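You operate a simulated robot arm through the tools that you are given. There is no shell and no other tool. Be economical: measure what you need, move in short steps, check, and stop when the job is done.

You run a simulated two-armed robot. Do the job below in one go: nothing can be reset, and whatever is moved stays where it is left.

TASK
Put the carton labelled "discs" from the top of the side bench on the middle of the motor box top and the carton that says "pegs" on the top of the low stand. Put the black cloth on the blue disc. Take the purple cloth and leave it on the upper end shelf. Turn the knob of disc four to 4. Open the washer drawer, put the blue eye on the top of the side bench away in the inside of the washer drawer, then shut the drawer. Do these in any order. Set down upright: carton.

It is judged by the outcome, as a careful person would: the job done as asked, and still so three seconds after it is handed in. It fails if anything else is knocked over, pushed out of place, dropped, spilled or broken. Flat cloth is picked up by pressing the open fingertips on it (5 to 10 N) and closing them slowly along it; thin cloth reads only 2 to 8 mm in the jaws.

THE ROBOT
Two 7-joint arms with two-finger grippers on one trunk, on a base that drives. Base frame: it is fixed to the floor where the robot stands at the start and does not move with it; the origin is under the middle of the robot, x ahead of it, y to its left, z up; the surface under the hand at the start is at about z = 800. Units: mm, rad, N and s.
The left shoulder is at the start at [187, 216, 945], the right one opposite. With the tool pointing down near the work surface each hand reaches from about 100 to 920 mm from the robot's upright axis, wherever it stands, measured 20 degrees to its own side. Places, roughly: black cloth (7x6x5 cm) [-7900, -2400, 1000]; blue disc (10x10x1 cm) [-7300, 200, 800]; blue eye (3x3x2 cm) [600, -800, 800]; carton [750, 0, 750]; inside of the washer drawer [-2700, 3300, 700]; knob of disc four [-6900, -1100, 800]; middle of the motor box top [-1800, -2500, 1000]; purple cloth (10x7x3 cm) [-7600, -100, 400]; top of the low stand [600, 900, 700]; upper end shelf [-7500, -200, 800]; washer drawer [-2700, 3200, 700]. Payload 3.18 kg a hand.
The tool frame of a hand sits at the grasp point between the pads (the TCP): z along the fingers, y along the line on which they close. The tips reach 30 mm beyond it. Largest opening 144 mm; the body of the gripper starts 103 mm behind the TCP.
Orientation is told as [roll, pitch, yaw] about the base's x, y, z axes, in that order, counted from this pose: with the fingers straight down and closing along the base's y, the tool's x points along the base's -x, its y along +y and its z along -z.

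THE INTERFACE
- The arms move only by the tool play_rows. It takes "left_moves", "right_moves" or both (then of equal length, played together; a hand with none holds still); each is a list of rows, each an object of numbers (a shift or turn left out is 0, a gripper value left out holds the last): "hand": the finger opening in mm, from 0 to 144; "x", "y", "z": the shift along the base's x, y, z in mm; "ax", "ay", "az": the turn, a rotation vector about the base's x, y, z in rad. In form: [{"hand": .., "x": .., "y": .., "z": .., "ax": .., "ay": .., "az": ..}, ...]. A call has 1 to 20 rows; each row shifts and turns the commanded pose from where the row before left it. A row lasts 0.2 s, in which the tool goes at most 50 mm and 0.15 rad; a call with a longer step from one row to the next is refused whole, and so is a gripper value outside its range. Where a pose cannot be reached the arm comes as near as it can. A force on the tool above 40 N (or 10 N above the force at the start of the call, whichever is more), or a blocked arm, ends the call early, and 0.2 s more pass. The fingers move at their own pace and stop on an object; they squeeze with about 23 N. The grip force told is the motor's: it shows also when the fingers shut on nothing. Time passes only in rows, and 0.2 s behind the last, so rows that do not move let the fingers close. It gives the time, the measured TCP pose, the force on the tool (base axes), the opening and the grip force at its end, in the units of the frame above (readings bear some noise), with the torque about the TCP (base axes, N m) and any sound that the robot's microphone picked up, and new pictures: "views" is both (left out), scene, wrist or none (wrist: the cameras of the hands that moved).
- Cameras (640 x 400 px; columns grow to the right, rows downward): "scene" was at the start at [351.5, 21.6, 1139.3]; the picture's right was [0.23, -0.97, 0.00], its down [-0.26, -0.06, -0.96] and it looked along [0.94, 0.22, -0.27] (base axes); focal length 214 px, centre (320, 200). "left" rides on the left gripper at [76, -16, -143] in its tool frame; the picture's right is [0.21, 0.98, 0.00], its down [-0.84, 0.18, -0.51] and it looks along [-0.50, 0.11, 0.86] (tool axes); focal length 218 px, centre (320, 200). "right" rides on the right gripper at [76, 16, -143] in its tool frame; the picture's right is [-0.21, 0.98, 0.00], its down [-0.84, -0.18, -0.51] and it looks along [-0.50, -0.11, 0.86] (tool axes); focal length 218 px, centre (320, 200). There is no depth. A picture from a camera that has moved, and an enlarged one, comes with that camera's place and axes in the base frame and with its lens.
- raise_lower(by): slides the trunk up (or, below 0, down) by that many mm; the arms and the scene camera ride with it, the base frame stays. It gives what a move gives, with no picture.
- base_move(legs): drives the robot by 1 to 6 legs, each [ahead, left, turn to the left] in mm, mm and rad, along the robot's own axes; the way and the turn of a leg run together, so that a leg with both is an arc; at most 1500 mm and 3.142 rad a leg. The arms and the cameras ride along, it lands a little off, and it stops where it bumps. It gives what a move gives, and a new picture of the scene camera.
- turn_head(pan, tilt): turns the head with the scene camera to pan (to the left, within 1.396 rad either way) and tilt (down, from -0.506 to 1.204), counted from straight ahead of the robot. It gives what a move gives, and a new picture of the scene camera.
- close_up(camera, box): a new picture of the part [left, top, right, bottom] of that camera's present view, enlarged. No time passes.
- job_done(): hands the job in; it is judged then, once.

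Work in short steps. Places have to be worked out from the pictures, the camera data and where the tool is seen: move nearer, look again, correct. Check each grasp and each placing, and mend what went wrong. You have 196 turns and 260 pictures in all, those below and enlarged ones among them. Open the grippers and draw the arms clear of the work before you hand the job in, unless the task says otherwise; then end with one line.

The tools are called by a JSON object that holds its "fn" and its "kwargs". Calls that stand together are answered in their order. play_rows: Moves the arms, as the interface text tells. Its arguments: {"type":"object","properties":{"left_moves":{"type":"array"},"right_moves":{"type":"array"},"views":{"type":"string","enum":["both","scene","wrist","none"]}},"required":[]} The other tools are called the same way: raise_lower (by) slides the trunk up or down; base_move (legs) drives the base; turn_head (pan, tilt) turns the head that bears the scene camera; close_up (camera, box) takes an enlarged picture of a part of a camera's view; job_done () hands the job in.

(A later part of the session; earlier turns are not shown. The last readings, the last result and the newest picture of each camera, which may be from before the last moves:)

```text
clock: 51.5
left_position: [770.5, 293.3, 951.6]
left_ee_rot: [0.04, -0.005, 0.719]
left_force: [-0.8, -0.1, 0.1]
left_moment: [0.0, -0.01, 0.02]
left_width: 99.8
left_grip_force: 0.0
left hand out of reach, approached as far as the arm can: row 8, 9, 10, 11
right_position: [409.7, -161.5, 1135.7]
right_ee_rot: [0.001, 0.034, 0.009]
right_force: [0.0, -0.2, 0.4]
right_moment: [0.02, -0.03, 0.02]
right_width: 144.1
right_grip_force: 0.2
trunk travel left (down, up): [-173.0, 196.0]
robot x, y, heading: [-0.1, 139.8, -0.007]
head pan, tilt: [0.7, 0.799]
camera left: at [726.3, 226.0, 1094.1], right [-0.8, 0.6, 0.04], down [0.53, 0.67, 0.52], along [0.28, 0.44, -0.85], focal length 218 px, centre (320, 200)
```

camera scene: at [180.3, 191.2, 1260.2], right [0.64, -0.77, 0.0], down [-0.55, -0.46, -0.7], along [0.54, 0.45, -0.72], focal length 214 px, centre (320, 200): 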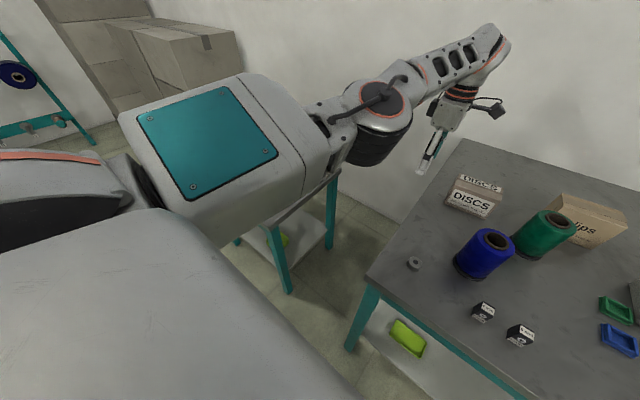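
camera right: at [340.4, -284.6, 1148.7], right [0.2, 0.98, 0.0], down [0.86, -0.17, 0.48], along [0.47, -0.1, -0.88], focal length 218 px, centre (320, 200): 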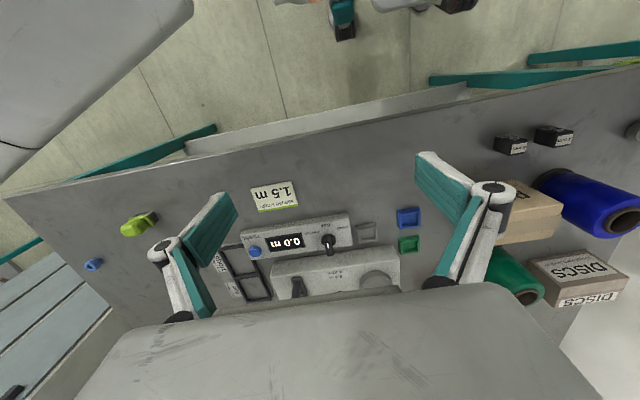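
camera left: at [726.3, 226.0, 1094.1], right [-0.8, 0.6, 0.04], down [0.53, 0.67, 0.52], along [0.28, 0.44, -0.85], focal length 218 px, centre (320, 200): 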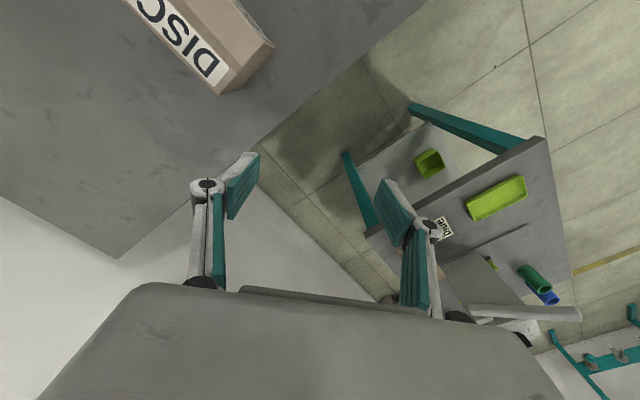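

{"fn": "play_rows", "kwargs": {"left_moves": [{"y": -30}, {"y": -30}, {"y": -30}, {"y": -30}, {"y": -20}, {"x": -30}, {"x": -30}], "views": "scene"}}

```text
clock: 53.1
left_position: [682.5, 177.6, 963.6]
left_ee_rot: [0.023, -0.013, 0.696]
left_force: [-0.1, -0.1, -0.9]
left_moment: [0.01, 0.04, -0.01]
left_width: 100.0
left_grip_force: 0.0
left hand out of reach, approached as far as the arm can: row 1, 2, 3, 4, 5
right_position: [409.4, -160.9, 1135.2]
right_ee_rot: [0.0, 0.036, 0.007]
right_force: [-0.3, -1.4, 0.3]
right_moment: [-0.07, 0.1, 0.03]
right_width: 143.9
right_grip_force: 0.1
trunk travel left (down, up): [-173.0, 196.0]
robot x, y, heading: [-2.9, 140.6, -0.004]
head pan, tilt: [0.7, 0.799]
camera scene: at [181.0, 192.4, 1260.1], right [0.64, -0.77, 0.0], down [-0.55, -0.46, -0.7], along [0.53, 0.45, -0.72], focal length 214 px, centre (320, 200)
```

scene: 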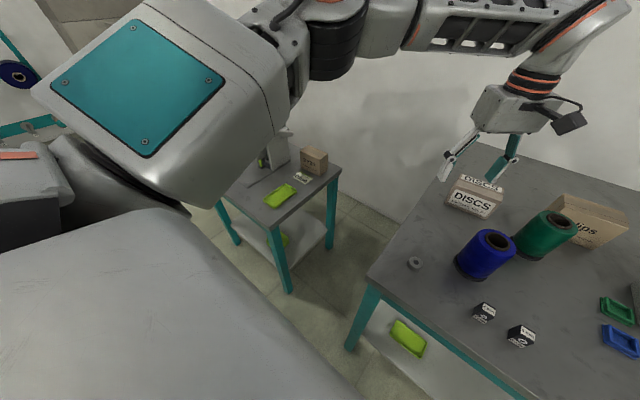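

It is free again. I'll drive forward 80 mm for better reach to discs, then yaw the hand over it.

{"fn": "base_move", "kwargs": {"legs": [[80, 0, 0]]}}

```text
clock: 54.2
left_position: [761.9, 178.4, 965.6]
left_ee_rot: [0.025, -0.013, 0.696]
left_force: [0.0, -0.5, -0.8]
left_moment: [0.01, 0.06, -0.01]
left_width: 100.0
left_grip_force: 0.1
right_position: [488.1, -163.4, 1135.4]
right_ee_rot: [0.001, 0.037, 0.005]
right_force: [-0.1, 0.4, 0.1]
right_moment: [-0.01, 0.07, 0.03]
right_width: 144.1
right_grip_force: 0.0
trunk travel left (down, up): [-173.0, 196.0]
robot x, y, heading: [76.9, 139.4, -0.002]
head pan, tilt: [0.7, 0.799]
camera scene: at [260.1, 190.9, 1260.2], right [0.64, -0.77, 0.0], down [-0.55, -0.46, -0.7], along [0.54, 0.45, -0.72], focal length 214 px, centre (320, 200)
```

scene: 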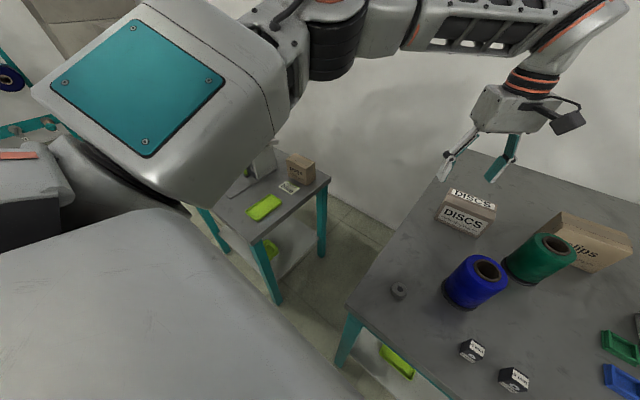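

{"fn": "play_rows", "kwargs": {"left_moves": [{"az": 0.125, "y": -6, "z": 4}, {"az": 0.125, "y": -6, "z": 4}, {"az": 0.125, "y": -6, "z": 4}, {"az": 0.125, "y": -6, "z": 4}, {"az": 0.125, "y": -6, "z": 4}, {"az": 0.125, "y": -6, "z": 4}, {"az": 0.125, "y": -6, "z": 4}], "views": "wrist"}}

```text
clock: 55.8
left_position: [763.2, 139.8, 993.8]
left_ee_rot: [0.027, -0.008, 1.582]
left_force: [0.1, -0.4, -0.6]
left_moment: [0.02, 0.02, 0.01]
left_width: 99.6
left_grip_force: 0.1
right_position: [488.4, -163.0, 1135.8]
right_ee_rot: [0.002, 0.032, 0.009]
right_force: [0.5, 0.0, 0.3]
right_moment: [-0.03, 0.0, 0.05]
right_width: 144.0
right_grip_force: 0.1
trunk travel left (down, up): [-173.0, 196.0]
robot x, y, heading: [77.0, 140.6, -0.002]
head pan, tilt: [0.7, 0.799]
camera left: at [782.9, 63.2, 1137.3], right [-0.98, -0.22, 0.02], down [-0.17, 0.84, 0.52], along [-0.13, 0.5, -0.86], focal length 218 px, centre (320, 200)
```

left: 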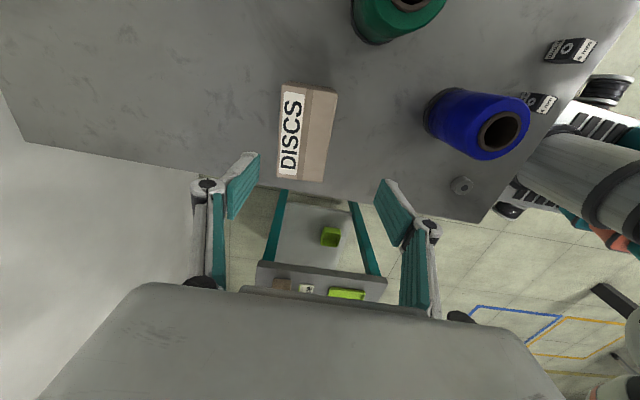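

Discs' top is centred at ≈[780,134] with yaw ~0.07 and the same size as pegs. I'll align and go partway down.

{"fn": "play_rows", "kwargs": {"left_moves": [{"hand": 110, "x": 9, "y": -3, "ay": -0.013, "ax": -0.004, "az": 0.03}, {"x": 8, "y": -3, "ay": -0.013, "ax": -0.004, "az": 0.03}, {"z": -30}, {"z": -30}, {}], "views": "wrist"}}

```text
clock: 57.0
left_position: [779.5, 132.6, 932.4]
left_ee_rot: [0.001, -0.002, 1.636]
left_force: [0.4, 0.3, -0.4]
left_moment: [-0.02, -0.02, -0.02]
left_width: 110.0
left_grip_force: 0.0
right_position: [488.2, -162.7, 1136.2]
right_ee_rot: [0.003, 0.034, 0.005]
right_force: [-0.2, -0.4, 0.4]
right_moment: [0.0, 0.05, -0.01]
right_width: 144.1
right_grip_force: 0.1
trunk travel left (down, up): [-173.0, 196.0]
robot x, y, heading: [75.9, 139.2, -0.003]
head pan, tilt: [0.7, 0.799]
camera left: at [799.9, 57.5, 1076.6], right [-0.96, -0.27, 0.0], down [-0.23, 0.83, 0.51], along [-0.14, 0.49, -0.86], focal length 218 px, centre (320, 200)
```

left: 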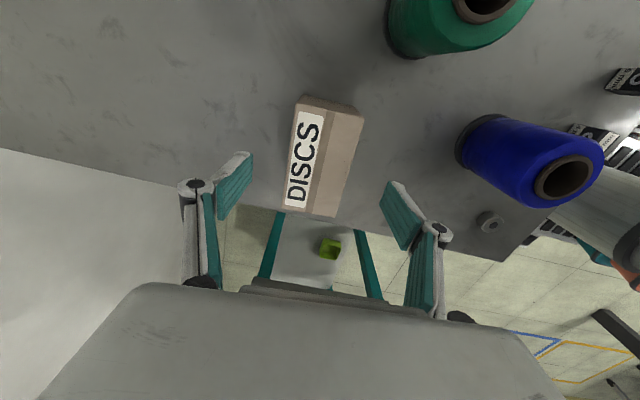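

This matches the pegs alignment, so I'll go down and close.

{"fn": "play_rows", "kwargs": {"left_moves": [{"z": -28}, {"z": -28}, {"z": -28}, {}, {"hand": 80}, {"hand": 50}, {"hand": 30}, {"hand": 30}], "views": "wrist"}}

```text
clock: 58.8
left_position: [779.4, 132.5, 848.1]
left_ee_rot: [-0.002, -0.005, 1.63]
left_force: [0.8, -0.2, 2.2]
left_moment: [0.1, 0.06, 0.0]
left_width: 61.4
left_grip_force: 23.1
right_position: [487.8, -163.4, 1136.3]
right_ee_rot: [0.002, 0.032, 0.005]
right_force: [-0.5, 0.6, -0.6]
right_moment: [0.01, 0.01, -0.03]
right_width: 144.1
right_grip_force: 0.0
trunk travel left (down, up): [-173.0, 196.0]
robot x, y, heading: [76.9, 138.8, -0.009]
head pan, tilt: [0.7, 0.799]
camera left: at [799.0, 56.5, 991.7], right [-0.96, -0.27, 0.0], down [-0.23, 0.83, 0.51], along [-0.13, 0.49, -0.86], focal length 218 px, centre (320, 200)
```

left: 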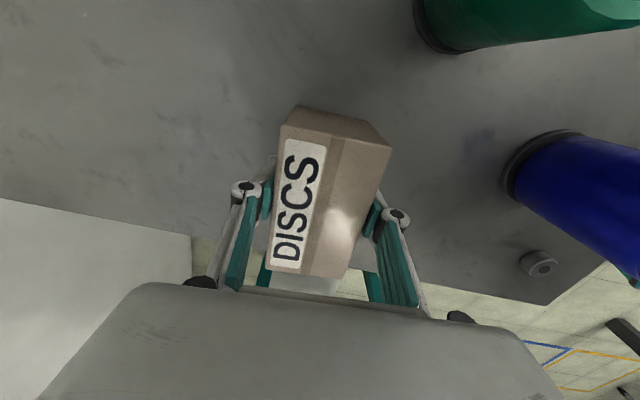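

Discs is gripped at 61 mm. I'll lift it.

{"fn": "play_rows", "kwargs": {"left_moves": [{"z": 20}, {"z": 30}, {"z": 30}, {"z": 30}, {"z": 30}, {"z": 20}], "views": "none"}}

```text
clock: 60.4
left_position: [801.4, 184.7, 1001.4]
left_ee_rot: [0.025, 0.021, 1.723]
left_force: [-0.2, -0.1, -2.5]
left_moment: [-0.04, 0.08, 0.0]
left_width: 61.2
left_grip_force: 23.0
right_position: [487.5, -162.3, 1135.4]
right_ee_rot: [0.003, 0.033, 0.008]
right_force: [-0.1, 0.0, 0.8]
right_moment: [-0.02, 0.05, 0.0]
right_width: 143.8
right_grip_force: 0.0
trunk travel left (down, up): [-173.0, 196.0]
robot x, y, heading: [78.4, 140.2, -0.006]
head pan, tilt: [0.7, 0.799]
stopped in row 6 (left hand): the arm was blocked; the commanded pose is now the measured one
```

Lifted. The arm drifted in its awkward posture, so I'll bring it inward.

{"fn": "play_rows", "kwargs": {"left_moves": [{"y": -20}, {"y": -20}, {"y": -20}, {"x": -25, "az": -0.05}, {"x": -25, "az": -0.05}, {"x": -25}, {"x": -25}, {"x": -25}, {"x": -25}], "views": "scene"}}

```text
clock: 61.0
left_position: [839.4, 249.9, 1021.7]
left_ee_rot: [0.038, 0.094, 1.884]
left_force: [-0.4, -0.6, -1.6]
left_moment: [0.02, 0.0, 0.01]
left_width: 61.5
left_grip_force: 22.3
left hand out of reach, approached as far as the arm can: row 2, 3
right_position: [490.1, -162.8, 1134.1]
right_ee_rot: [0.003, 0.035, 0.007]
right_force: [0.7, -0.2, -0.5]
right_moment: [0.05, 0.04, 0.01]
right_width: 144.0
right_grip_force: 0.0
trunk travel left (down, up): [-173.0, 196.0]
robot x, y, heading: [78.0, 140.1, -0.004]
head pan, tilt: [0.7, 0.799]
stopped in row 3 (left hand): the arm was blocked; the commanded pose is now the measured one
camera scene: at [260.4, 190.7, 1259.9], right [0.64, -0.77, 0.0], down [-0.55, -0.46, -0.7], along [0.53, 0.45, -0.72], focal length 214 px, centre (320, 200)
```

scene: 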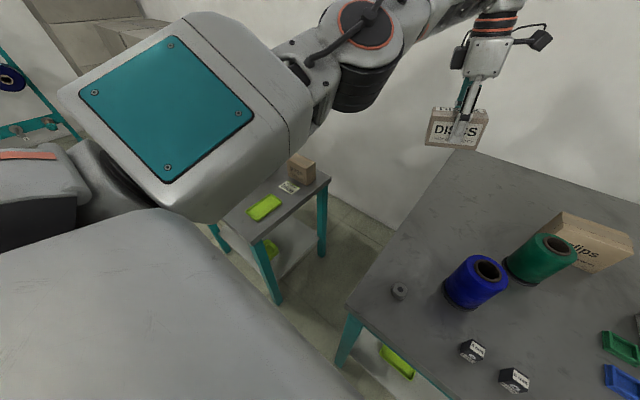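

The posture is odd. I'll reduce the yaw first, as that freed it earlier, and then move in.

{"fn": "play_rows", "kwargs": {"left_moves": [{"az": -0.12, "ax": -0.01}, {"az": -0.12, "ax": -0.01}, {"az": -0.12, "ax": -0.01}, {"az": -0.12}, {"az": -0.12}, {"az": -0.12}], "views": "none"}}

```text
clock: 62.6
left_position: [817.9, 257.9, 1041.0]
left_ee_rot: [0.036, 0.144, 1.228]
left_force: [-0.5, -0.7, -1.7]
left_moment: [-0.03, 0.04, 0.02]
left_width: 61.5
left_grip_force: 22.8
left hand out of reach, approached as far as the arm can: row 1, 2, 3, 4, 5, 6
right_position: [490.2, -162.6, 1135.4]
right_ee_rot: [0.002, 0.033, 0.007]
right_force: [0.4, -0.2, -0.3]
right_moment: [0.0, 0.04, -0.02]
right_width: 144.3
right_grip_force: 0.0
trunk travel left (down, up): [-173.0, 196.0]
robot x, y, heading: [73.8, 138.0, 0.0]
head pan, tilt: [0.7, 0.799]
stopped in row 6 (left hand): the arm was blocked; the commanded pose is now the measured one
```

The hand is probably at the edge of the reach sphere because it is too high. I'll go down while pulling back.

{"fn": "play_rows", "kwargs": {"left_moves": [{"z": -20, "ay": -0.02}, {"z": -20, "ay": -0.02}, {"z": -20, "ax": 0.03}, {"z": -10, "x": -20, "ax": 0.03}, {"x": -30, "ax": 0.03}, {"x": -30}, {"x": -30}, {"x": -30}], "views": "none"}}

```text
clock: 64.6
left_position: [833.4, 267.2, 990.4]
left_ee_rot: [0.037, 0.055, 1.275]
left_force: [-0.5, 0.1, -1.9]
left_moment: [-0.01, -0.03, 0.0]
left_width: 61.5
left_grip_force: 23.2
left hand out of reach, approached as far as the arm can: row 1, 2, 3, 4, 5, 6, 7, 8
right_position: [489.8, -162.2, 1135.9]
right_ee_rot: [0.001, 0.035, 0.007]
right_force: [0.1, 0.6, 1.2]
right_moment: [-0.04, 0.02, 0.0]
right_width: 144.1
right_grip_force: 0.0
trunk travel left (down, up): [-173.0, 196.0]
robot x, y, heading: [77.8, 139.5, -0.004]
head pan, tilt: [0.7, 0.799]
stopped in row 8 (left hand): the arm was blocked; the commanded pose is now the measured one
```

{"fn": "play_rows", "kwargs": {"left_moves": [{"az": -0.12}, {"az": -0.12}, {"az": -0.12}, {"az": -0.12}, {"y": -30}, {"y": -30}, {"y": -30}, {"y": -30}], "views": "scene"}}

```text
clock: 66.6
left_position: [820.3, 248.6, 992.9]
left_ee_rot: [0.05, 0.076, 0.892]
left_force: [0.3, 0.7, -1.3]
left_moment: [-0.05, 0.04, 0.02]
left_width: 61.6
left_grip_force: 22.8
left hand out of reach, approached as far as the arm can: row 3, 5, 6, 7, 8
right_position: [488.4, -161.9, 1135.4]
right_ee_rot: [0.003, 0.033, 0.006]
right_force: [0.2, -0.2, 0.5]
right_moment: [-0.02, 0.04, -0.02]
right_width: 143.9
right_grip_force: 0.0
trunk travel left (down, up): [-173.0, 196.0]
robot x, y, heading: [73.1, 138.6, -0.001]
head pan, tilt: [0.7, 0.799]
stopped in row 8 (left hand): the arm was blocked; the commanded pose is now the measured one
camera scene: at [259.8, 191.8, 1260.1], right [0.64, -0.77, 0.0], down [-0.55, -0.46, -0.7], along [0.53, 0.45, -0.72], focal length 214 px, centre (320, 200)
```

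scene: 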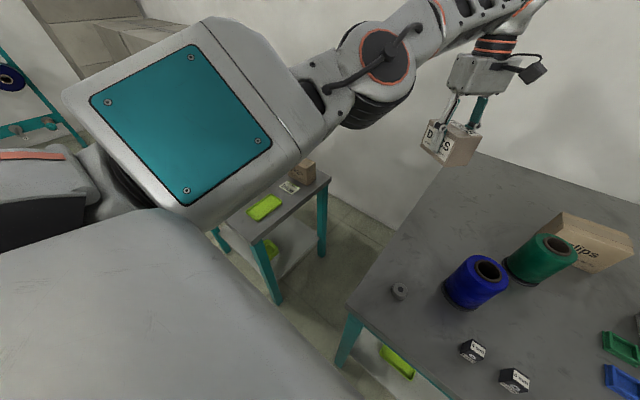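

{"fn": "play_rows", "kwargs": {"left_moves": [{"z": -20}, {"z": -20}, {"z": -20}, {"y": -20, "z": -5}, {"y": -20, "z": -5}, {"y": -25}, {"y": -25}, {"y": -25}], "views": "none"}}

```text
clock: 68.6
left_position: [826.1, 221.8, 928.8]
left_ee_rot: [0.049, 0.089, 0.982]
left_force: [0.4, 0.6, -0.9]
left_moment: [0.0, 0.04, 0.01]
left_width: 61.3
left_grip_force: 22.8
left hand out of reach, approached as far as the arm can: row 6, 7, 8
right_position: [487.4, -162.8, 1135.0]
right_ee_rot: [0.002, 0.033, 0.008]
right_force: [0.4, -0.2, 0.2]
right_moment: [-0.04, -0.01, 0.01]
right_width: 143.9
right_grip_force: 0.1
trunk travel left (down, up): [-173.0, 196.0]
robot x, y, heading: [80.3, 141.9, -0.003]
head pan, tilt: [0.7, 0.799]
stopped in row 8 (left hand): the arm was blocked; the commanded pose is now the measured one
```

Lower arm postures relative to the trunk work better, so I'll lift with the trunk and bring the arm down relative to it.

{"fn": "raise_lower", "kwargs": {"by": 140}}

{"fn": "play_rows", "kwargs": {"left_moves": [{"z": -25}, {"z": -25}, {"z": -25}, {"z": -15, "y": -20}, {"y": -25}, {"y": -25}, {"x": -25}, {"x": -25}, {"x": -25}, {"x": -25}], "views": "scene"}}

```text
clock: 70.3
left_position: [795.6, 220.0, 1230.7]
left_ee_rot: [-0.149, -0.042, 0.973]
left_force: [-0.1, 0.0, -1.1]
left_moment: [0.02, 0.0, 0.01]
left_width: 61.6
left_grip_force: 23.0
right_position: [488.3, -163.2, 1274.9]
right_ee_rot: [0.006, 0.031, -0.002]
right_force: [-0.1, 0.0, 0.2]
right_moment: [0.03, 0.0, -0.03]
right_width: 143.8
right_grip_force: 0.1
trunk travel left (down, up): [-313.0, 56.0]
robot x, y, heading: [74.9, 139.4, -0.004]
head pan, tilt: [0.7, 0.799]
```

```text
clock: 72.5
left_position: [694.2, 147.3, 1143.7]
left_ee_rot: [-0.157, -0.044, 0.969]
left_force: [0.5, -0.2, -1.6]
left_moment: [0.02, 0.0, 0.02]
left_width: 61.3
left_grip_force: 23.1
right_position: [488.1, -163.5, 1276.4]
right_ee_rot: [0.007, 0.028, -0.002]
right_force: [0.1, -0.7, -0.8]
right_moment: [0.03, -0.06, 0.01]
right_width: 144.3
right_grip_force: 0.2
trunk travel left (down, up): [-313.0, 56.0]
robot x, y, heading: [78.1, 140.8, -0.006]
head pan, tilt: [0.7, 0.799]
camera scene: at [180.8, 191.6, 1406.2], right [0.64, -0.77, 0.0], down [-0.55, -0.46, -0.7], along [0.54, 0.45, -0.72], focal length 214 px, centre (320, 200)
```

scene: 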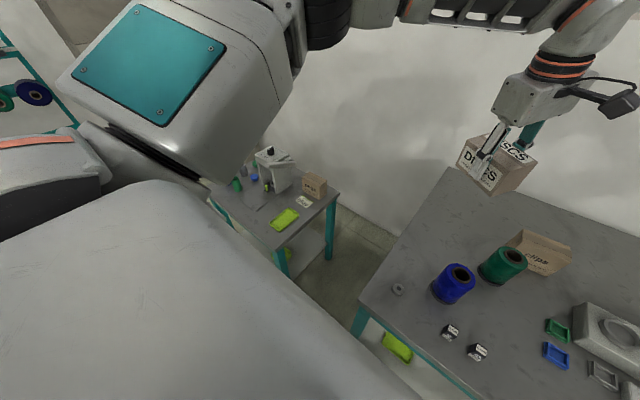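

The arm is free now, so the blockage was mechanical. I'll level the carton and retract toward the robot.

{"fn": "play_rows", "kwargs": {"left_moves": [{"x": -25, "ax": 0.013, "ay": 0.039}, {"x": -25, "ax": 0.013, "ay": 0.039}, {"x": -25, "ax": 0.013, "ay": 0.038}, {"x": -25, "ax": 0.013, "ay": 0.038}, {"x": -20, "y": 10}, {"x": -20, "y": 10}], "views": "none"}}

{"fn": "turn_head", "kwargs": {"pan": -0.3, "tilt": 0.9}}

```text
clock: 73.9
left_position: [556.3, 167.5, 1144.7]
left_ee_rot: [0.001, -0.002, 0.963]
left_force: [-0.4, -0.3, -1.4]
left_moment: [-0.04, 0.0, 0.01]
left_width: 61.5
left_grip_force: 22.7
right_position: [487.8, -162.8, 1275.5]
right_ee_rot: [0.005, 0.029, -0.001]
right_force: [-0.6, -0.1, 0.7]
right_moment: [0.01, 0.02, -0.03]
right_width: 143.9
right_grip_force: 0.0
trunk travel left (down, up): [-313.0, 56.0]
robot x, y, heading: [78.8, 138.9, -0.004]
head pan, tilt: [0.7, 0.799]
```

```text
clock: 75.2
left_position: [555.8, 166.5, 1143.3]
left_ee_rot: [0.001, 0.0, 0.964]
left_force: [0.4, -0.8, -1.3]
left_moment: [-0.02, 0.02, 0.01]
left_width: 61.4
left_grip_force: 23.0
right_position: [487.3, -163.0, 1276.5]
right_ee_rot: [0.008, 0.03, -0.001]
right_force: [-0.1, 0.7, -0.7]
right_moment: [0.0, 0.02, -0.02]
right_width: 144.0
right_grip_force: 0.0
trunk travel left (down, up): [-313.0, 56.0]
robot x, y, heading: [79.0, 142.1, 0.001]
head pan, tilt: [-0.3, 0.901]
camera scene: at [191.4, 117.3, 1398.2], right [-0.3, -0.95, 0.0], down [-0.75, 0.23, -0.62], along [0.59, -0.19, -0.78], focal length 214 px, centre (320, 200)
```

scene: 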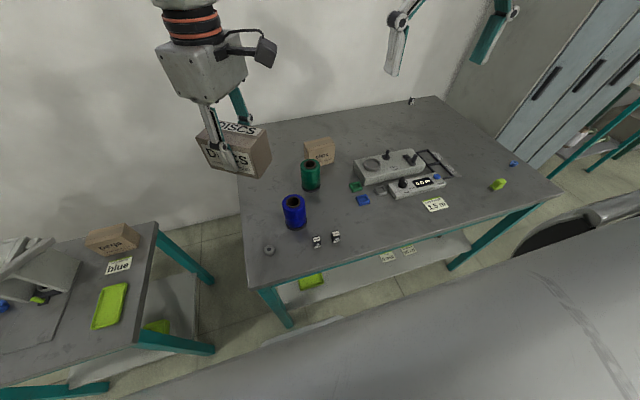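

Discs is held and level. I'll back up 80 and drive right to reach the blue eye with the right hand.

{"fn": "base_move", "kwargs": {"legs": [[-80, 0, 0], [0, -690, 0]]}}

```text
clock: 82.2
left_position: [472.2, -511.3, 1145.9]
left_ee_rot: [0.002, 0.0, 0.965]
left_force: [-0.3, -0.6, -2.6]
left_moment: [-0.01, -0.02, 0.02]
left_width: 61.3
left_grip_force: 23.6
right_position: [405.0, -841.3, 1276.5]
right_ee_rot: [0.006, 0.03, 0.001]
right_force: [0.5, -0.1, 0.5]
right_moment: [-0.02, 0.01, 0.0]
right_width: 143.9
right_grip_force: 0.1
trunk travel left (down, up): [-313.0, 56.0]
robot x, y, heading: [-8.6, -538.0, -0.003]
head pan, tilt: [-0.3, 0.901]
camera scene: at [107.2, -561.3, 1398.2], right [-0.3, -0.95, 0.0], down [-0.75, 0.23, -0.62], along [0.59, -0.18, -0.78], focal length 214 px, centre (320, 200)
```

scene: 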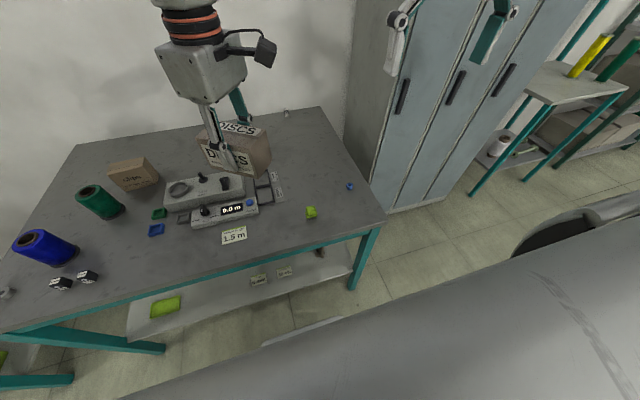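

The eye is at about [587,-835]. I'll bring the right hand down toward it for a look.

{"fn": "play_rows", "kwargs": {"right_moves": [{"x": 12, "z": -42}, {"x": 15, "z": -42}, {"x": 15, "z": -42}, {"x": 15, "z": -42}, {"x": 15, "z": -42}, {"x": 15, "z": -42}, {"x": 15, "z": -42}, {"x": 15, "z": -30}], "views": "wrist"}}

```text
clock: 84.0
left_position: [471.6, -510.8, 1144.1]
left_ee_rot: [0.005, 0.0, 0.967]
left_force: [0.2, 0.2, -1.3]
left_moment: [-0.02, 0.01, 0.02]
left_width: 61.1
left_grip_force: 23.2
right_position: [523.3, -840.5, 951.9]
right_ee_rot: [0.008, 0.029, 0.001]
right_force: [-1.1, -0.9, -0.1]
right_moment: [0.0, 0.02, 0.01]
right_width: 144.1
right_grip_force: 0.1
trunk travel left (down, up): [-313.0, 56.0]
robot x, y, heading: [-5.1, -540.5, -0.001]
head pan, tilt: [-0.3, 0.901]
camera right: at [451.0, -824.4, 1096.7], right [0.21, 0.98, 0.0], down [0.86, -0.18, 0.48], along [0.47, -0.1, -0.88], focal length 218 px, centre (320, 200)
```

right: 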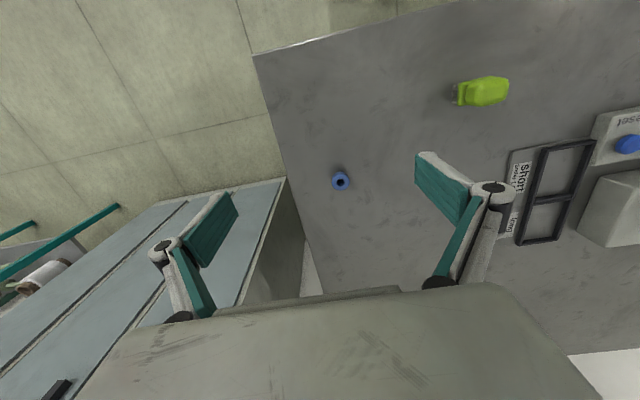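

{"fn": "play_rows", "kwargs": {"right_moves": [{"x": 28, "y": 10, "z": -25, "hand": 70}, {"x": 28, "y": 9, "z": -25, "ay": -0.02}, {"z": -20}, {}], "views": "wrist"}}

{"fn": "close_up", "kwargs": {"camera": "right", "box": [220, 130, 420, 255]}}

```text
clock: 85.0
left_position: [471.4, -511.0, 1144.4]
left_ee_rot: [0.002, 0.0, 0.966]
left_force: [0.0, 0.2, -1.7]
left_moment: [-0.02, -0.01, 0.01]
left_width: 61.5
left_grip_force: 22.7
right_position: [578.1, -821.2, 883.2]
right_ee_rot: [0.008, 0.008, 0.002]
right_force: [-0.4, -0.2, -0.4]
right_moment: [0.01, -0.01, -0.01]
right_width: 70.0
right_grip_force: 0.0
trunk travel left (down, up): [-313.0, 56.0]
robot x, y, heading: [-7.0, -539.8, -0.001]
head pan, tilt: [-0.3, 0.901]
camera right: at [502.6, -805.9, 1025.5], right [0.21, 0.98, 0.0], down [0.85, -0.18, 0.5], along [0.49, -0.1, -0.87], focal length 218 px, centre (320, 200)
```

right: 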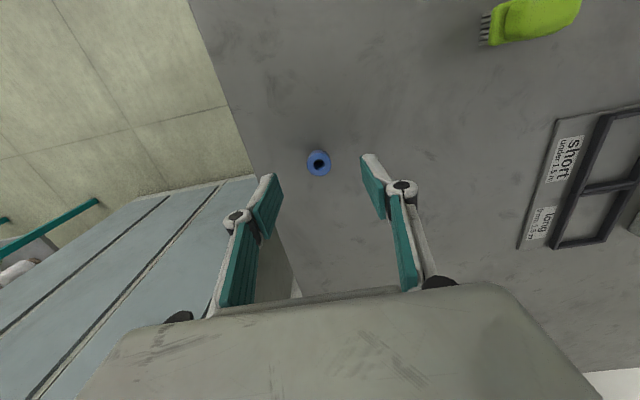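

```text
3.20 times, centred on (320, 192) of right
camera zoom: at [502.6, -805.9, 1025.5], right [0.21, 0.98, 0.0], down [0.85, -0.18, 0.5], along [0.49, -0.1, -0.87], focal length 698 px, centre (320, 224)
```

zoom: 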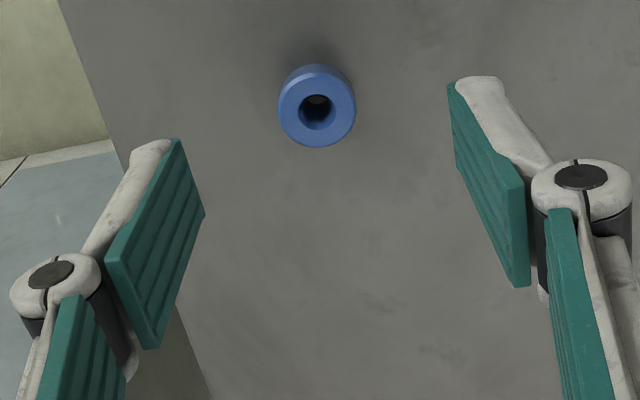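

The eye is a 20 mm tall ring right under the hand. I'll lower to z≈835 and close.

{"fn": "play_rows", "kwargs": {"right_moves": [{"z": -25, "hand": 60}, {"z": -15}, {"z": -7}, {}, {"hand": 30}, {"hand": 10}, {"hand": 10}], "views": "wrist"}}

```text
clock: 86.6
left_position: [472.7, -511.3, 1145.1]
left_ee_rot: [0.002, 0.0, 0.966]
left_force: [-0.5, 0.8, -1.4]
left_moment: [-0.01, 0.02, 0.01]
left_width: 61.6
left_grip_force: 23.1
right_position: [577.2, -822.4, 836.9]
right_ee_rot: [0.008, 0.009, 0.001]
right_force: [-0.7, -0.5, 0.3]
right_moment: [-0.01, 0.01, 0.0]
right_width: 22.8
right_grip_force: 22.8
trunk travel left (down, up): [-313.0, 56.0]
robot x, y, heading: [-4.8, -542.1, -0.003]
head pan, tilt: [-0.3, 0.901]
camera right: at [502.3, -806.0, 979.2], right [0.21, 0.98, 0.0], down [0.85, -0.18, 0.5], along [0.49, -0.1, -0.87], focal length 218 px, centre (320, 200)
```

right: 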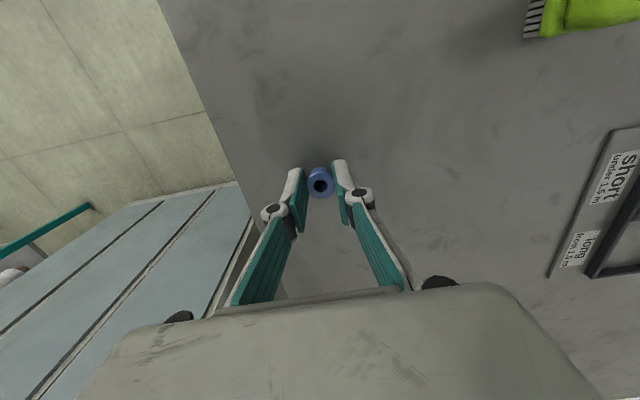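

The eye is gripped at 22.8 mm. I'll lift and retract.

{"fn": "play_rows", "kwargs": {"right_moves": [{"z": 30, "hand": 5}, {"z": 40}, {"z": 40}, {"z": 40, "x": -15}, {"z": 40, "x": -20}, {"z": 40, "x": -20}, {"z": 20, "x": -30}, {"x": -35}, {"x": -35}, {"x": -20}], "views": "both"}}

```text
clock: 88.8
left_position: [471.5, -511.4, 1144.1]
left_ee_rot: [0.003, 0.0, 0.967]
left_force: [-0.9, 0.2, -2.7]
left_moment: [0.01, 0.0, -0.01]
left_width: 61.1
left_grip_force: 23.2
right_position: [402.5, -822.6, 1085.4]
right_ee_rot: [0.007, 0.008, 0.0]
right_force: [0.4, 1.2, -0.5]
right_moment: [-0.01, -0.04, 0.01]
right_width: 22.7
right_grip_force: 23.1
trunk travel left (down, up): [-313.0, 56.0]
robot x, y, heading: [-6.5, -539.2, -0.005]
head pan, tilt: [-0.3, 0.901]
camera scene: at [107.1, -561.3, 1398.2], right [-0.3, -0.95, 0.0], down [-0.75, 0.23, -0.62], along [0.59, -0.18, -0.78], focal length 214 px, centre (320, 200)
camera right: at [326.8, -807.5, 1228.2], right [0.21, 0.98, 0.0], down [0.85, -0.18, 0.5], along [0.49, -0.1, -0.87], focal length 218 px, centre (320, 200)
```

scene: 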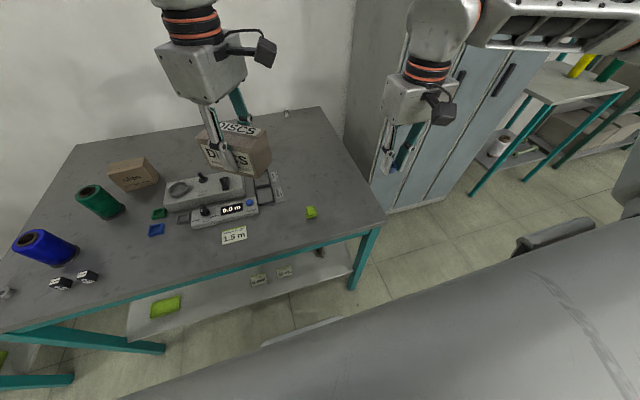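
right: 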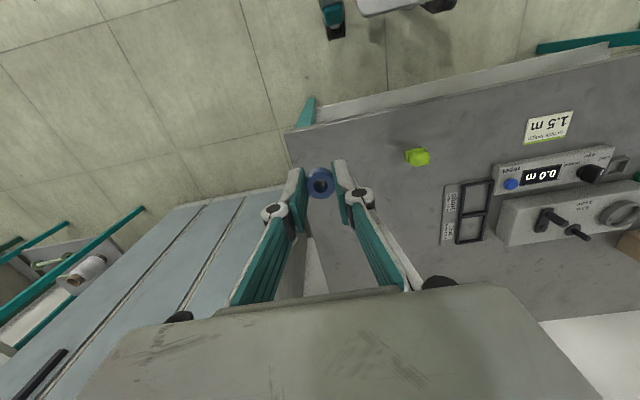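

Both items are held. Before driving toward the motor box at (-1800,-2500), I'll look right and left for obstacles.

{"fn": "turn_head", "kwargs": {"pan": -1.39, "tilt": 0.3}}

{"fn": "turn_head", "kwargs": {"pan": 1.39, "tilt": 0.3}}

```text
clock: 90.2
left_position: [472.2, -511.1, 1145.1]
left_ee_rot: [0.002, 0.0, 0.966]
left_force: [-0.1, -0.2, -2.3]
left_moment: [0.0, 0.01, 0.0]
left_width: 61.6
left_grip_force: 22.9
right_position: [404.2, -822.0, 1085.6]
right_ee_rot: [0.006, 0.008, 0.001]
right_force: [-0.7, -0.4, 0.0]
right_moment: [-0.02, 0.0, 0.0]
right_width: 22.4
right_grip_force: 23.4
trunk travel left (down, up): [-313.0, 56.0]
robot x, y, heading: [-9.2, -541.6, -0.005]
head pan, tilt: [-1.389, 0.3]
camera scene: at [51.9, -630.6, 1450.5], right [-0.98, -0.18, 0.0], down [-0.05, 0.29, -0.96], along [0.17, -0.94, -0.3], focal length 214 px, centre (320, 200)
```

scene: 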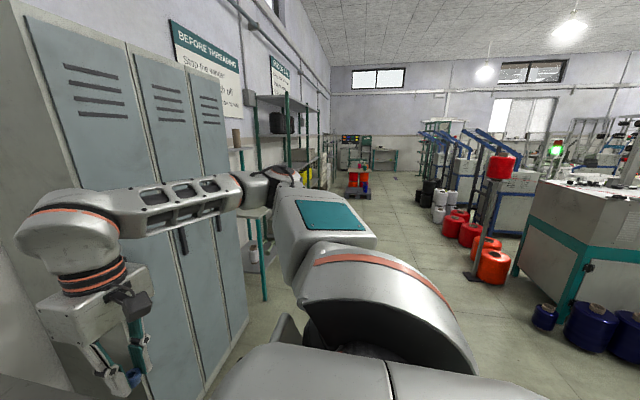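

```text
clock: 92.6
left_position: [471.8, -510.6, 1144.2]
left_ee_rot: [0.002, 0.001, 0.965]
left_force: [0.6, 0.0, -2.1]
left_moment: [-0.04, 0.01, 0.03]
left_width: 61.5
left_grip_force: 22.7
right_position: [402.3, -822.9, 1084.1]
right_ee_rot: [0.007, 0.009, 0.002]
right_force: [-0.1, -0.7, 0.0]
right_moment: [0.0, 0.01, -0.02]
right_width: 22.7
right_grip_force: 22.8
trunk travel left (down, up): [-313.0, 56.0]
robot x, y, heading: [-3.7, -541.1, -0.002]
head pan, tilt: [1.389, 0.3]
camera scene: at [52.1, -447.0, 1450.5], right [0.98, -0.18, 0.0], down [-0.05, -0.29, -0.96], along [0.17, 0.94, -0.3], focal length 214 px, centre (320, 200)
```

scene: 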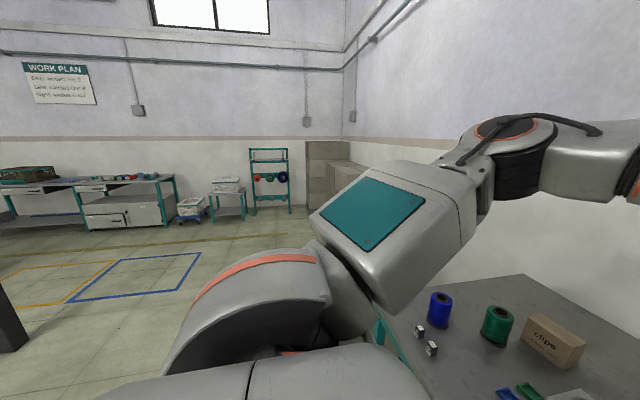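

A clear aisle lies behind and to the right, and the motor box is the grey/green cabinet near (-1800,-2500) with blue spools on the floor in front. I'll back off, turn to face it, and approach partway.

{"fn": "turn_head", "kwargs": {"pan": 0, "tilt": 0.35}}

{"fn": "base_move", "kwargs": {"legs": [[-300, 0, 0], [0, 0, -1.4], [0, 0, -1.278]]}}

```text
clock: 94.1
left_position: [472.1, -512.4, 1144.3]
left_ee_rot: [0.0, 0.0, 0.966]
left_force: [-0.8, -0.6, -2.0]
left_moment: [-0.01, 0.03, -0.02]
left_width: 61.5
left_grip_force: 23.3
right_position: [403.4, -823.5, 1085.8]
right_ee_rot: [0.007, 0.008, 0.002]
right_force: [0.0, 0.4, -0.2]
right_moment: [0.01, -0.01, 0.0]
right_width: 22.8
right_grip_force: 23.2
trunk travel left (down, up): [-313.0, 56.0]
robot x, y, heading: [-4.3, -537.7, -0.0]
head pan, tilt: [0.0, 0.351]
camera scene: at [128.2, -538.8, 1445.8], right [0.0, -1.0, 0.0], down [-0.34, 0.0, -0.94], along [0.94, 0.0, -0.34], focal length 214 px, centre (320, 200)
```

scene: 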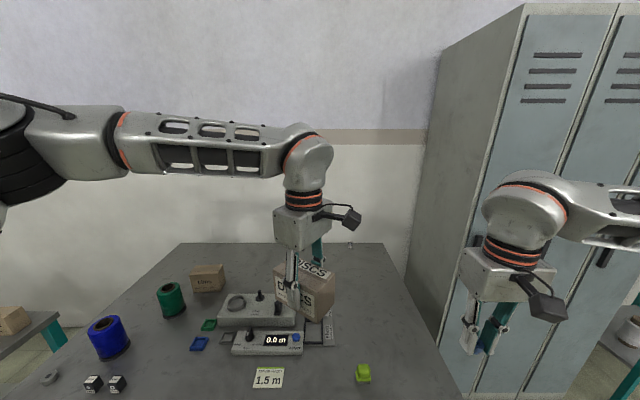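

```text
clock: 102.9
left_position: [-731.5, -758.7, 1143.5]
left_ee_rot: [0.001, -0.001, -1.755]
left_force: [0.0, -0.4, -1.8]
left_moment: [0.01, 0.01, 0.03]
left_width: 61.6
left_grip_force: 23.0
right_position: [-796.5, -445.3, 1084.4]
right_ee_rot: [0.006, 0.009, -2.719]
right_force: [0.5, 1.2, 0.0]
right_moment: [-0.02, 0.03, -0.02]
right_width: 22.9
right_grip_force: 22.9
trunk travel left (down, up): [-313.0, 56.0]
robot x, y, heading: [-310.0, -537.0, -2.721]
head pan, tilt: [0.0, 0.351]
camera scene: at [-429.6, -592.8, 1445.8], right [-0.41, 0.91, 0.0], down [0.31, 0.14, -0.94], along [-0.86, -0.38, -0.34], focal length 214 px, centre (320, 200)
```

scene: 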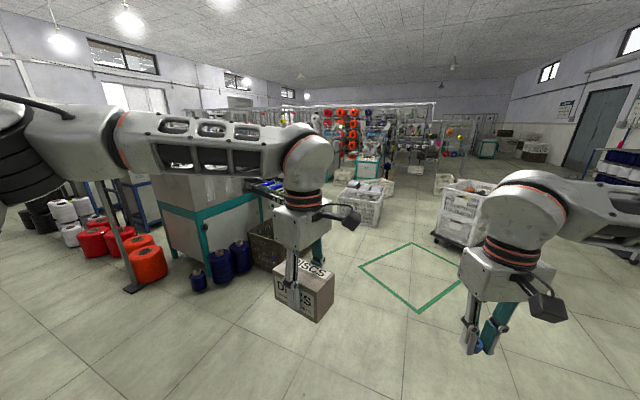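

{"fn": "close_up", "kwargs": {"camera": "scene", "box": [120, 150, 320, 300]}}

```text
2.67 times, centred on (220, 225) of scene
camera zoom: at [-429.6, -592.8, 1445.8], right [-0.41, 0.91, 0.0], down [0.31, 0.14, -0.94], along [-0.86, -0.38, -0.34], focal length 572 px, centre (587, 133)
```

zoom: 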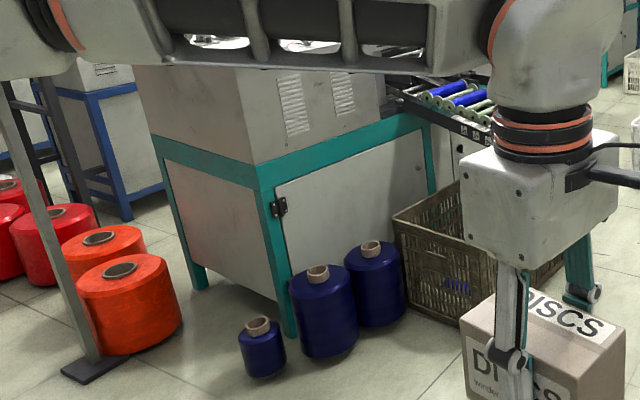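

The motor box is the louvred cabinet on a teal frame, with its centre about (-1880,-2550). I'll turn to face -x and strafe along the aisle to about (-720,-2200).

{"fn": "base_move", "kwargs": {"legs": [[0, 0, -0.42], [0, 1000, 0], [350, 660, 0]]}}

```text
clock: 119.0
left_position: [-1162.0, -2208.9, 1143.6]
left_ee_rot: [0.003, 0.001, -2.185]
left_force: [0.4, 0.5, -1.3]
left_moment: [0.01, -0.01, -0.01]
left_width: 61.6
left_grip_force: 23.2
right_position: [-1089.5, -1897.0, 1085.5]
right_ee_rot: [0.005, 0.01, 3.133]
right_force: [0.1, 0.4, -0.3]
right_moment: [-0.01, -0.02, -0.01]
right_width: 22.9
right_grip_force: 22.5
trunk travel left (down, up): [-313.0, 56.0]
robot x, y, heading: [-680.5, -2186.6, 3.129]
head pan, tilt: [0.0, 0.351]
camera scene: at [-817.2, -2184.5, 1445.8], right [0.01, 1.0, 0.0], down [0.34, 0.0, -0.94], along [-0.94, 0.01, -0.34], focal length 214 px, centre (320, 200)
```

scene: 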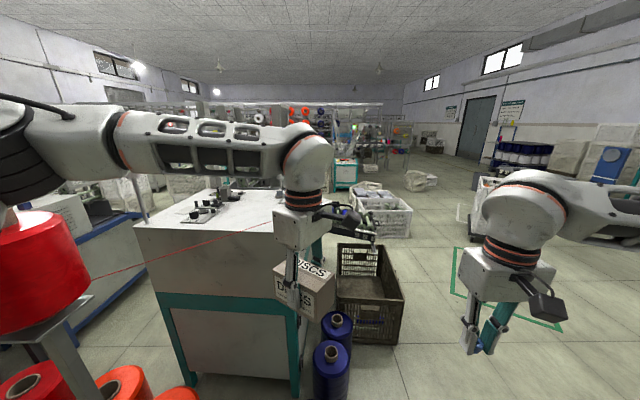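

A red thread runs from the spool post over the box, so I need care there. I'll take a closer look at the box top.

{"fn": "close_up", "kwargs": {"camera": "scene", "box": [80, 160, 340, 320]}}

{"fn": "close_up", "kwargs": {"camera": "left", "box": [0, 0, 640, 400]}}

```text
2.46 times, centred on (210, 240) of scene
camera zoom: at [-817.2, -2184.5, 1445.8], right [0.01, 1.0, 0.0], down [0.34, 0.0, -0.94], along [-0.94, 0.01, -0.34], focal length 528 px, centre (591, 102)
```

zoom: 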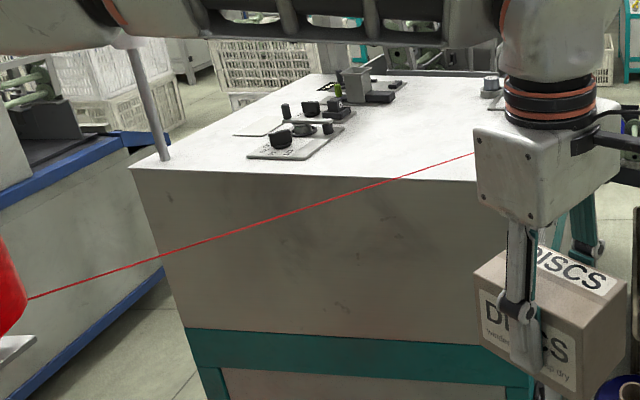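

```text
1.00 times, centred on (320, 200) of left (not enlarged: the box is as wide or as high as the picture)
camera zoom: at [-1132.2, -2136.0, 1288.0], right [0.92, -0.39, 0.0], down [-0.34, -0.79, 0.51], along [-0.2, -0.47, -0.86], focal length 218 px, centre (320, 200)
```

zoom: 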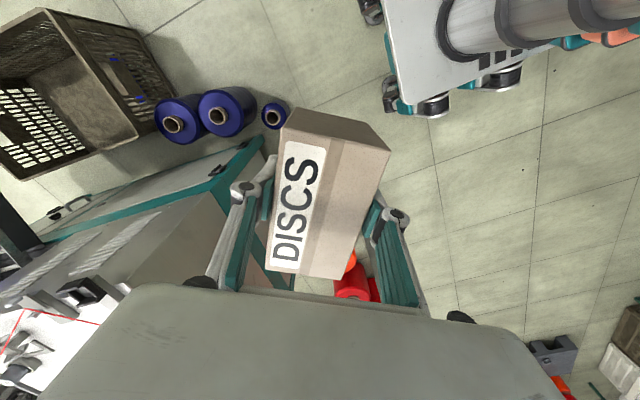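

The thread crosses the top diagonally. I'll turn the base right and the head left so the arms don't block the view.

{"fn": "base_move", "kwargs": {"legs": [[0, 0, -0.7]]}}

{"fn": "turn_head", "kwargs": {"pan": 1.05, "tilt": 0.4}}

```text
clock: 121.3
left_position: [-1064.7, -1896.0, 1144.9]
left_ee_rot: [0.001, 0.0, -2.882]
left_force: [0.5, 0.0, -1.4]
left_moment: [0.02, 0.02, 0.03]
left_width: 61.3
left_grip_force: 23.0
right_position: [-810.3, -1704.0, 1085.4]
right_ee_rot: [0.006, 0.009, 2.441]
right_force: [-0.7, 0.2, -0.9]
right_moment: [-0.01, 0.02, 0.0]
right_width: 22.8
right_grip_force: 22.8
trunk travel left (down, up): [-313.0, 56.0]
robot x, y, heading: [-685.1, -2187.4, 2.436]
head pan, tilt: [0.0, 0.351]
camera scene: at [-784.8, -2098.3, 1445.8], right [0.65, 0.76, 0.0], down [0.26, -0.22, -0.94], along [-0.72, 0.61, -0.34], focal length 214 px, centre (320, 200)
```

scene: 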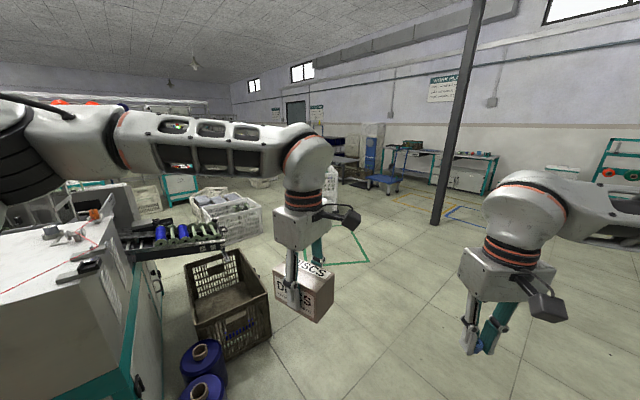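

```text
clock: 122.6
left_position: [-1065.2, -1896.9, 1143.6]
left_ee_rot: [0.001, -0.001, -2.879]
left_force: [0.8, -0.2, -2.4]
left_moment: [-0.02, -0.03, 0.0]
left_width: 61.6
left_grip_force: 22.5
right_position: [-811.6, -1703.1, 1085.1]
right_ee_rot: [0.006, 0.01, 2.44]
right_force: [-0.8, 0.4, 0.0]
right_moment: [0.02, 0.02, 0.01]
right_width: 22.8
right_grip_force: 23.1
trunk travel left (down, up): [-313.0, 56.0]
robot x, y, heading: [-680.9, -2187.3, 2.441]
head pan, tilt: [1.051, 0.4]
camera scene: at [-801.3, -2190.2, 1441.2], right [-0.34, 0.94, 0.0], down [0.37, 0.13, -0.92], along [-0.87, -0.31, -0.39], focal length 214 px, centre (320, 200)
```

scene: 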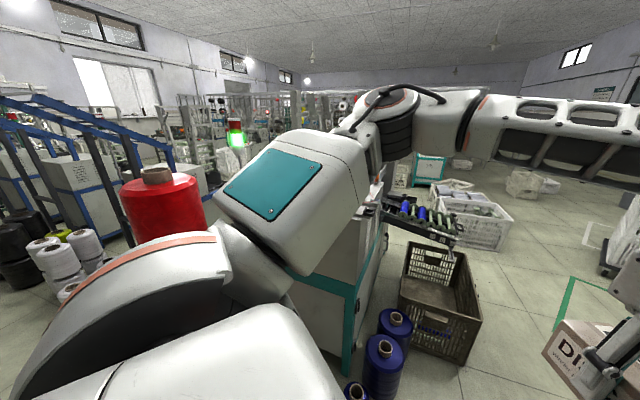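

The shoulder is in the way. I'll turn left instead so the box falls between the two arms in view.

{"fn": "turn_head", "kwargs": {"pan": -0.1, "tilt": 0.45}}

{"fn": "base_move", "kwargs": {"legs": [[0, 0, 1.35]]}}

```text
clock: 124.0
left_position: [-1065.7, -1897.9, 1143.5]
left_ee_rot: [0.002, -0.001, -2.88]
left_force: [0.0, 0.9, -1.6]
left_moment: [-0.01, -0.02, -0.02]
left_width: 61.5
left_grip_force: 23.1
right_position: [-809.8, -1702.8, 1086.2]
right_ee_rot: [0.004, 0.008, 2.438]
right_force: [-1.4, -0.3, 0.0]
right_moment: [-0.02, 0.03, -0.03]
right_width: 23.1
right_grip_force: 23.5
trunk travel left (down, up): [-313.0, 56.0]
robot x, y, heading: [-681.9, -2186.1, 2.438]
head pan, tilt: [-0.099, 0.45]
camera scene: at [-777.9, -2092.7, 1436.6], right [0.72, 0.69, 0.0], down [0.3, -0.31, -0.9], along [-0.62, 0.65, -0.44], focal length 214 px, centre (320, 200)
```

scene: 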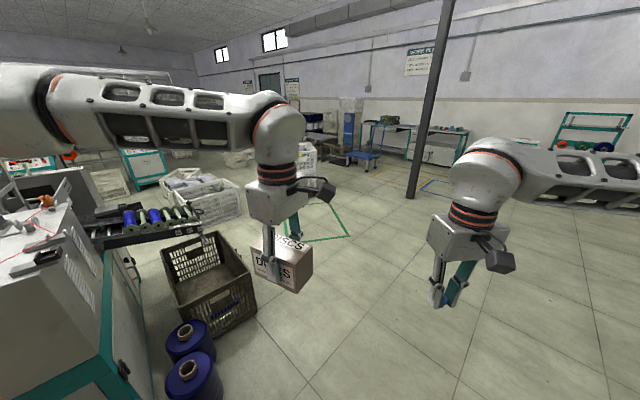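

```text
clock: 127.8
left_position: [-1036.5, -2508.4, 1144.2]
left_ee_rot: [0.002, -0.001, -1.494]
left_force: [0.6, 0.3, -1.8]
left_moment: [0.03, 0.01, 0.0]
left_width: 61.6
left_grip_force: 22.9
right_position: [-1180.9, -2222.1, 1085.6]
right_ee_rot: [0.006, 0.008, -2.459]
right_force: [-0.3, 0.4, -0.8]
right_moment: [0.03, 0.03, -0.02]
right_width: 22.8
right_grip_force: 22.9
trunk travel left (down, up): [-313.0, 56.0]
robot x, y, heading: [-682.9, -2187.2, -2.461]
head pan, tilt: [-0.099, 0.45]
camera scene: at [-791.6, -2262.7, 1436.6], right [-0.55, 0.84, 0.0], down [0.36, 0.24, -0.9], along [-0.75, -0.49, -0.44], focal length 214 px, centre (320, 200)
```

scene: 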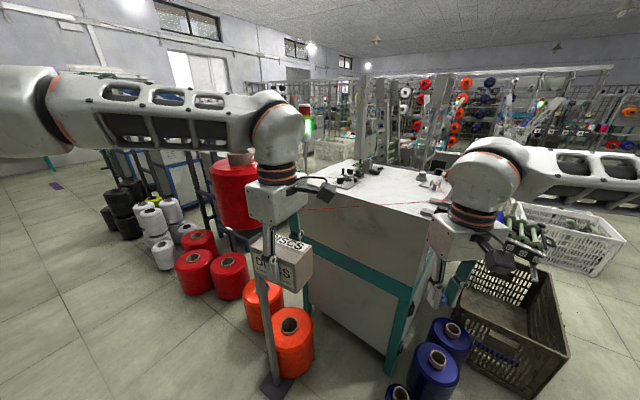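

{"fn": "close_up", "kwargs": {"camera": "scene", "box": [290, 140, 490, 265]}}

```text
3.20 times, centred on (390, 202) of scene
camera zoom: at [-791.6, -2262.7, 1436.6], right [-0.55, 0.84, 0.0], down [0.36, 0.24, -0.9], along [-0.75, -0.49, -0.44], focal length 686 px, centre (96, 192)
```

zoom: 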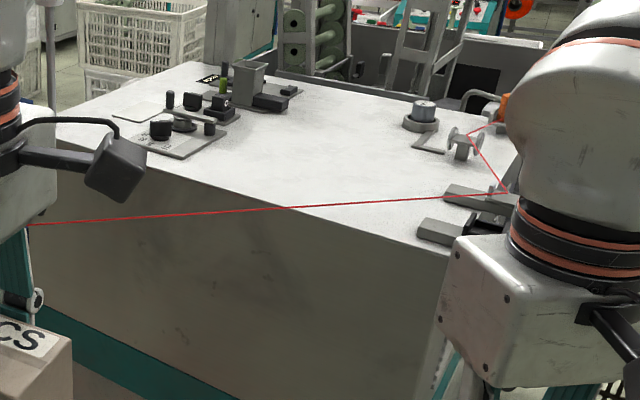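

The geometry from two views: box top z≈1040, centre about (-1830,-2570), with a clear white area there. The thread runs from the spool post (-1200,-2790, z≈1137) to a guide near (-1700,-2250, z≈1080). I'll raise the trunk fully, then approach so the left arm stays clear of the spool.

{"fn": "raise_lower", "kwargs": {"by": 56}}

{"fn": "base_move", "kwargs": {"legs": [[0, 0, -0.54], [200, -90, 0]]}}

```text
clock: 128.7
left_position: [-1036.6, -2507.7, 1200.2]
left_ee_rot: [0.005, 0.001, -1.496]
left_force: [-0.5, -0.4, -1.6]
left_moment: [0.04, 0.03, -0.02]
left_width: 61.6
left_grip_force: 23.2
right_position: [-1180.9, -2222.5, 1140.7]
right_ee_rot: [0.009, 0.009, -2.458]
right_force: [-0.1, 0.1, -0.6]
right_moment: [0.03, 0.01, -0.02]
right_width: 23.0
right_grip_force: 22.8
trunk travel left (down, up): [-369.0, 0.0]
robot x, y, heading: [-685.0, -2186.3, -2.465]
head pan, tilt: [-0.099, 0.45]
```

```text
clock: 131.9
left_position: [-1364.8, -2220.3, 1199.2]
left_ee_rot: [0.005, 0.0, -2.033]
left_force: [0.1, 0.0, -1.9]
left_moment: [0.0, -0.04, 0.0]
left_width: 61.3
left_grip_force: 22.5
right_position: [-1341.9, -1902.2, 1140.3]
right_ee_rot: [0.007, 0.009, -2.997]
right_force: [-0.2, 0.2, -0.1]
right_moment: [-0.01, -0.04, 0.02]
right_width: 22.7
right_grip_force: 23.3
trunk travel left (down, up): [-369.0, 0.0]
robot x, y, heading: [-895.7, -2127.6, -3.0]
head pan, tilt: [-0.099, 0.45]
camera scene: at [-1027.6, -2135.7, 1491.7], right [-0.04, 1.0, 0.0], down [0.44, 0.02, -0.9], along [-0.9, -0.04, -0.44], focal length 214 px, centre (320, 200)
```

scene: 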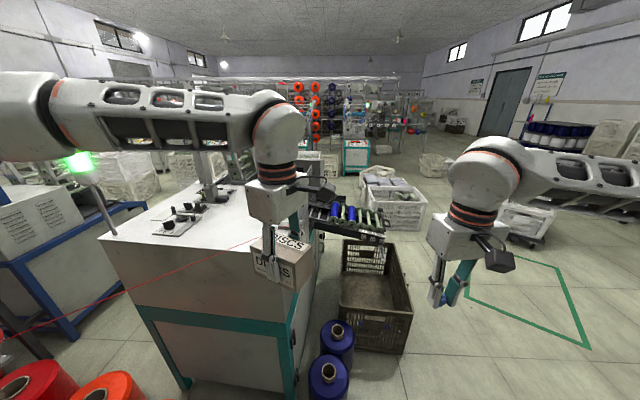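

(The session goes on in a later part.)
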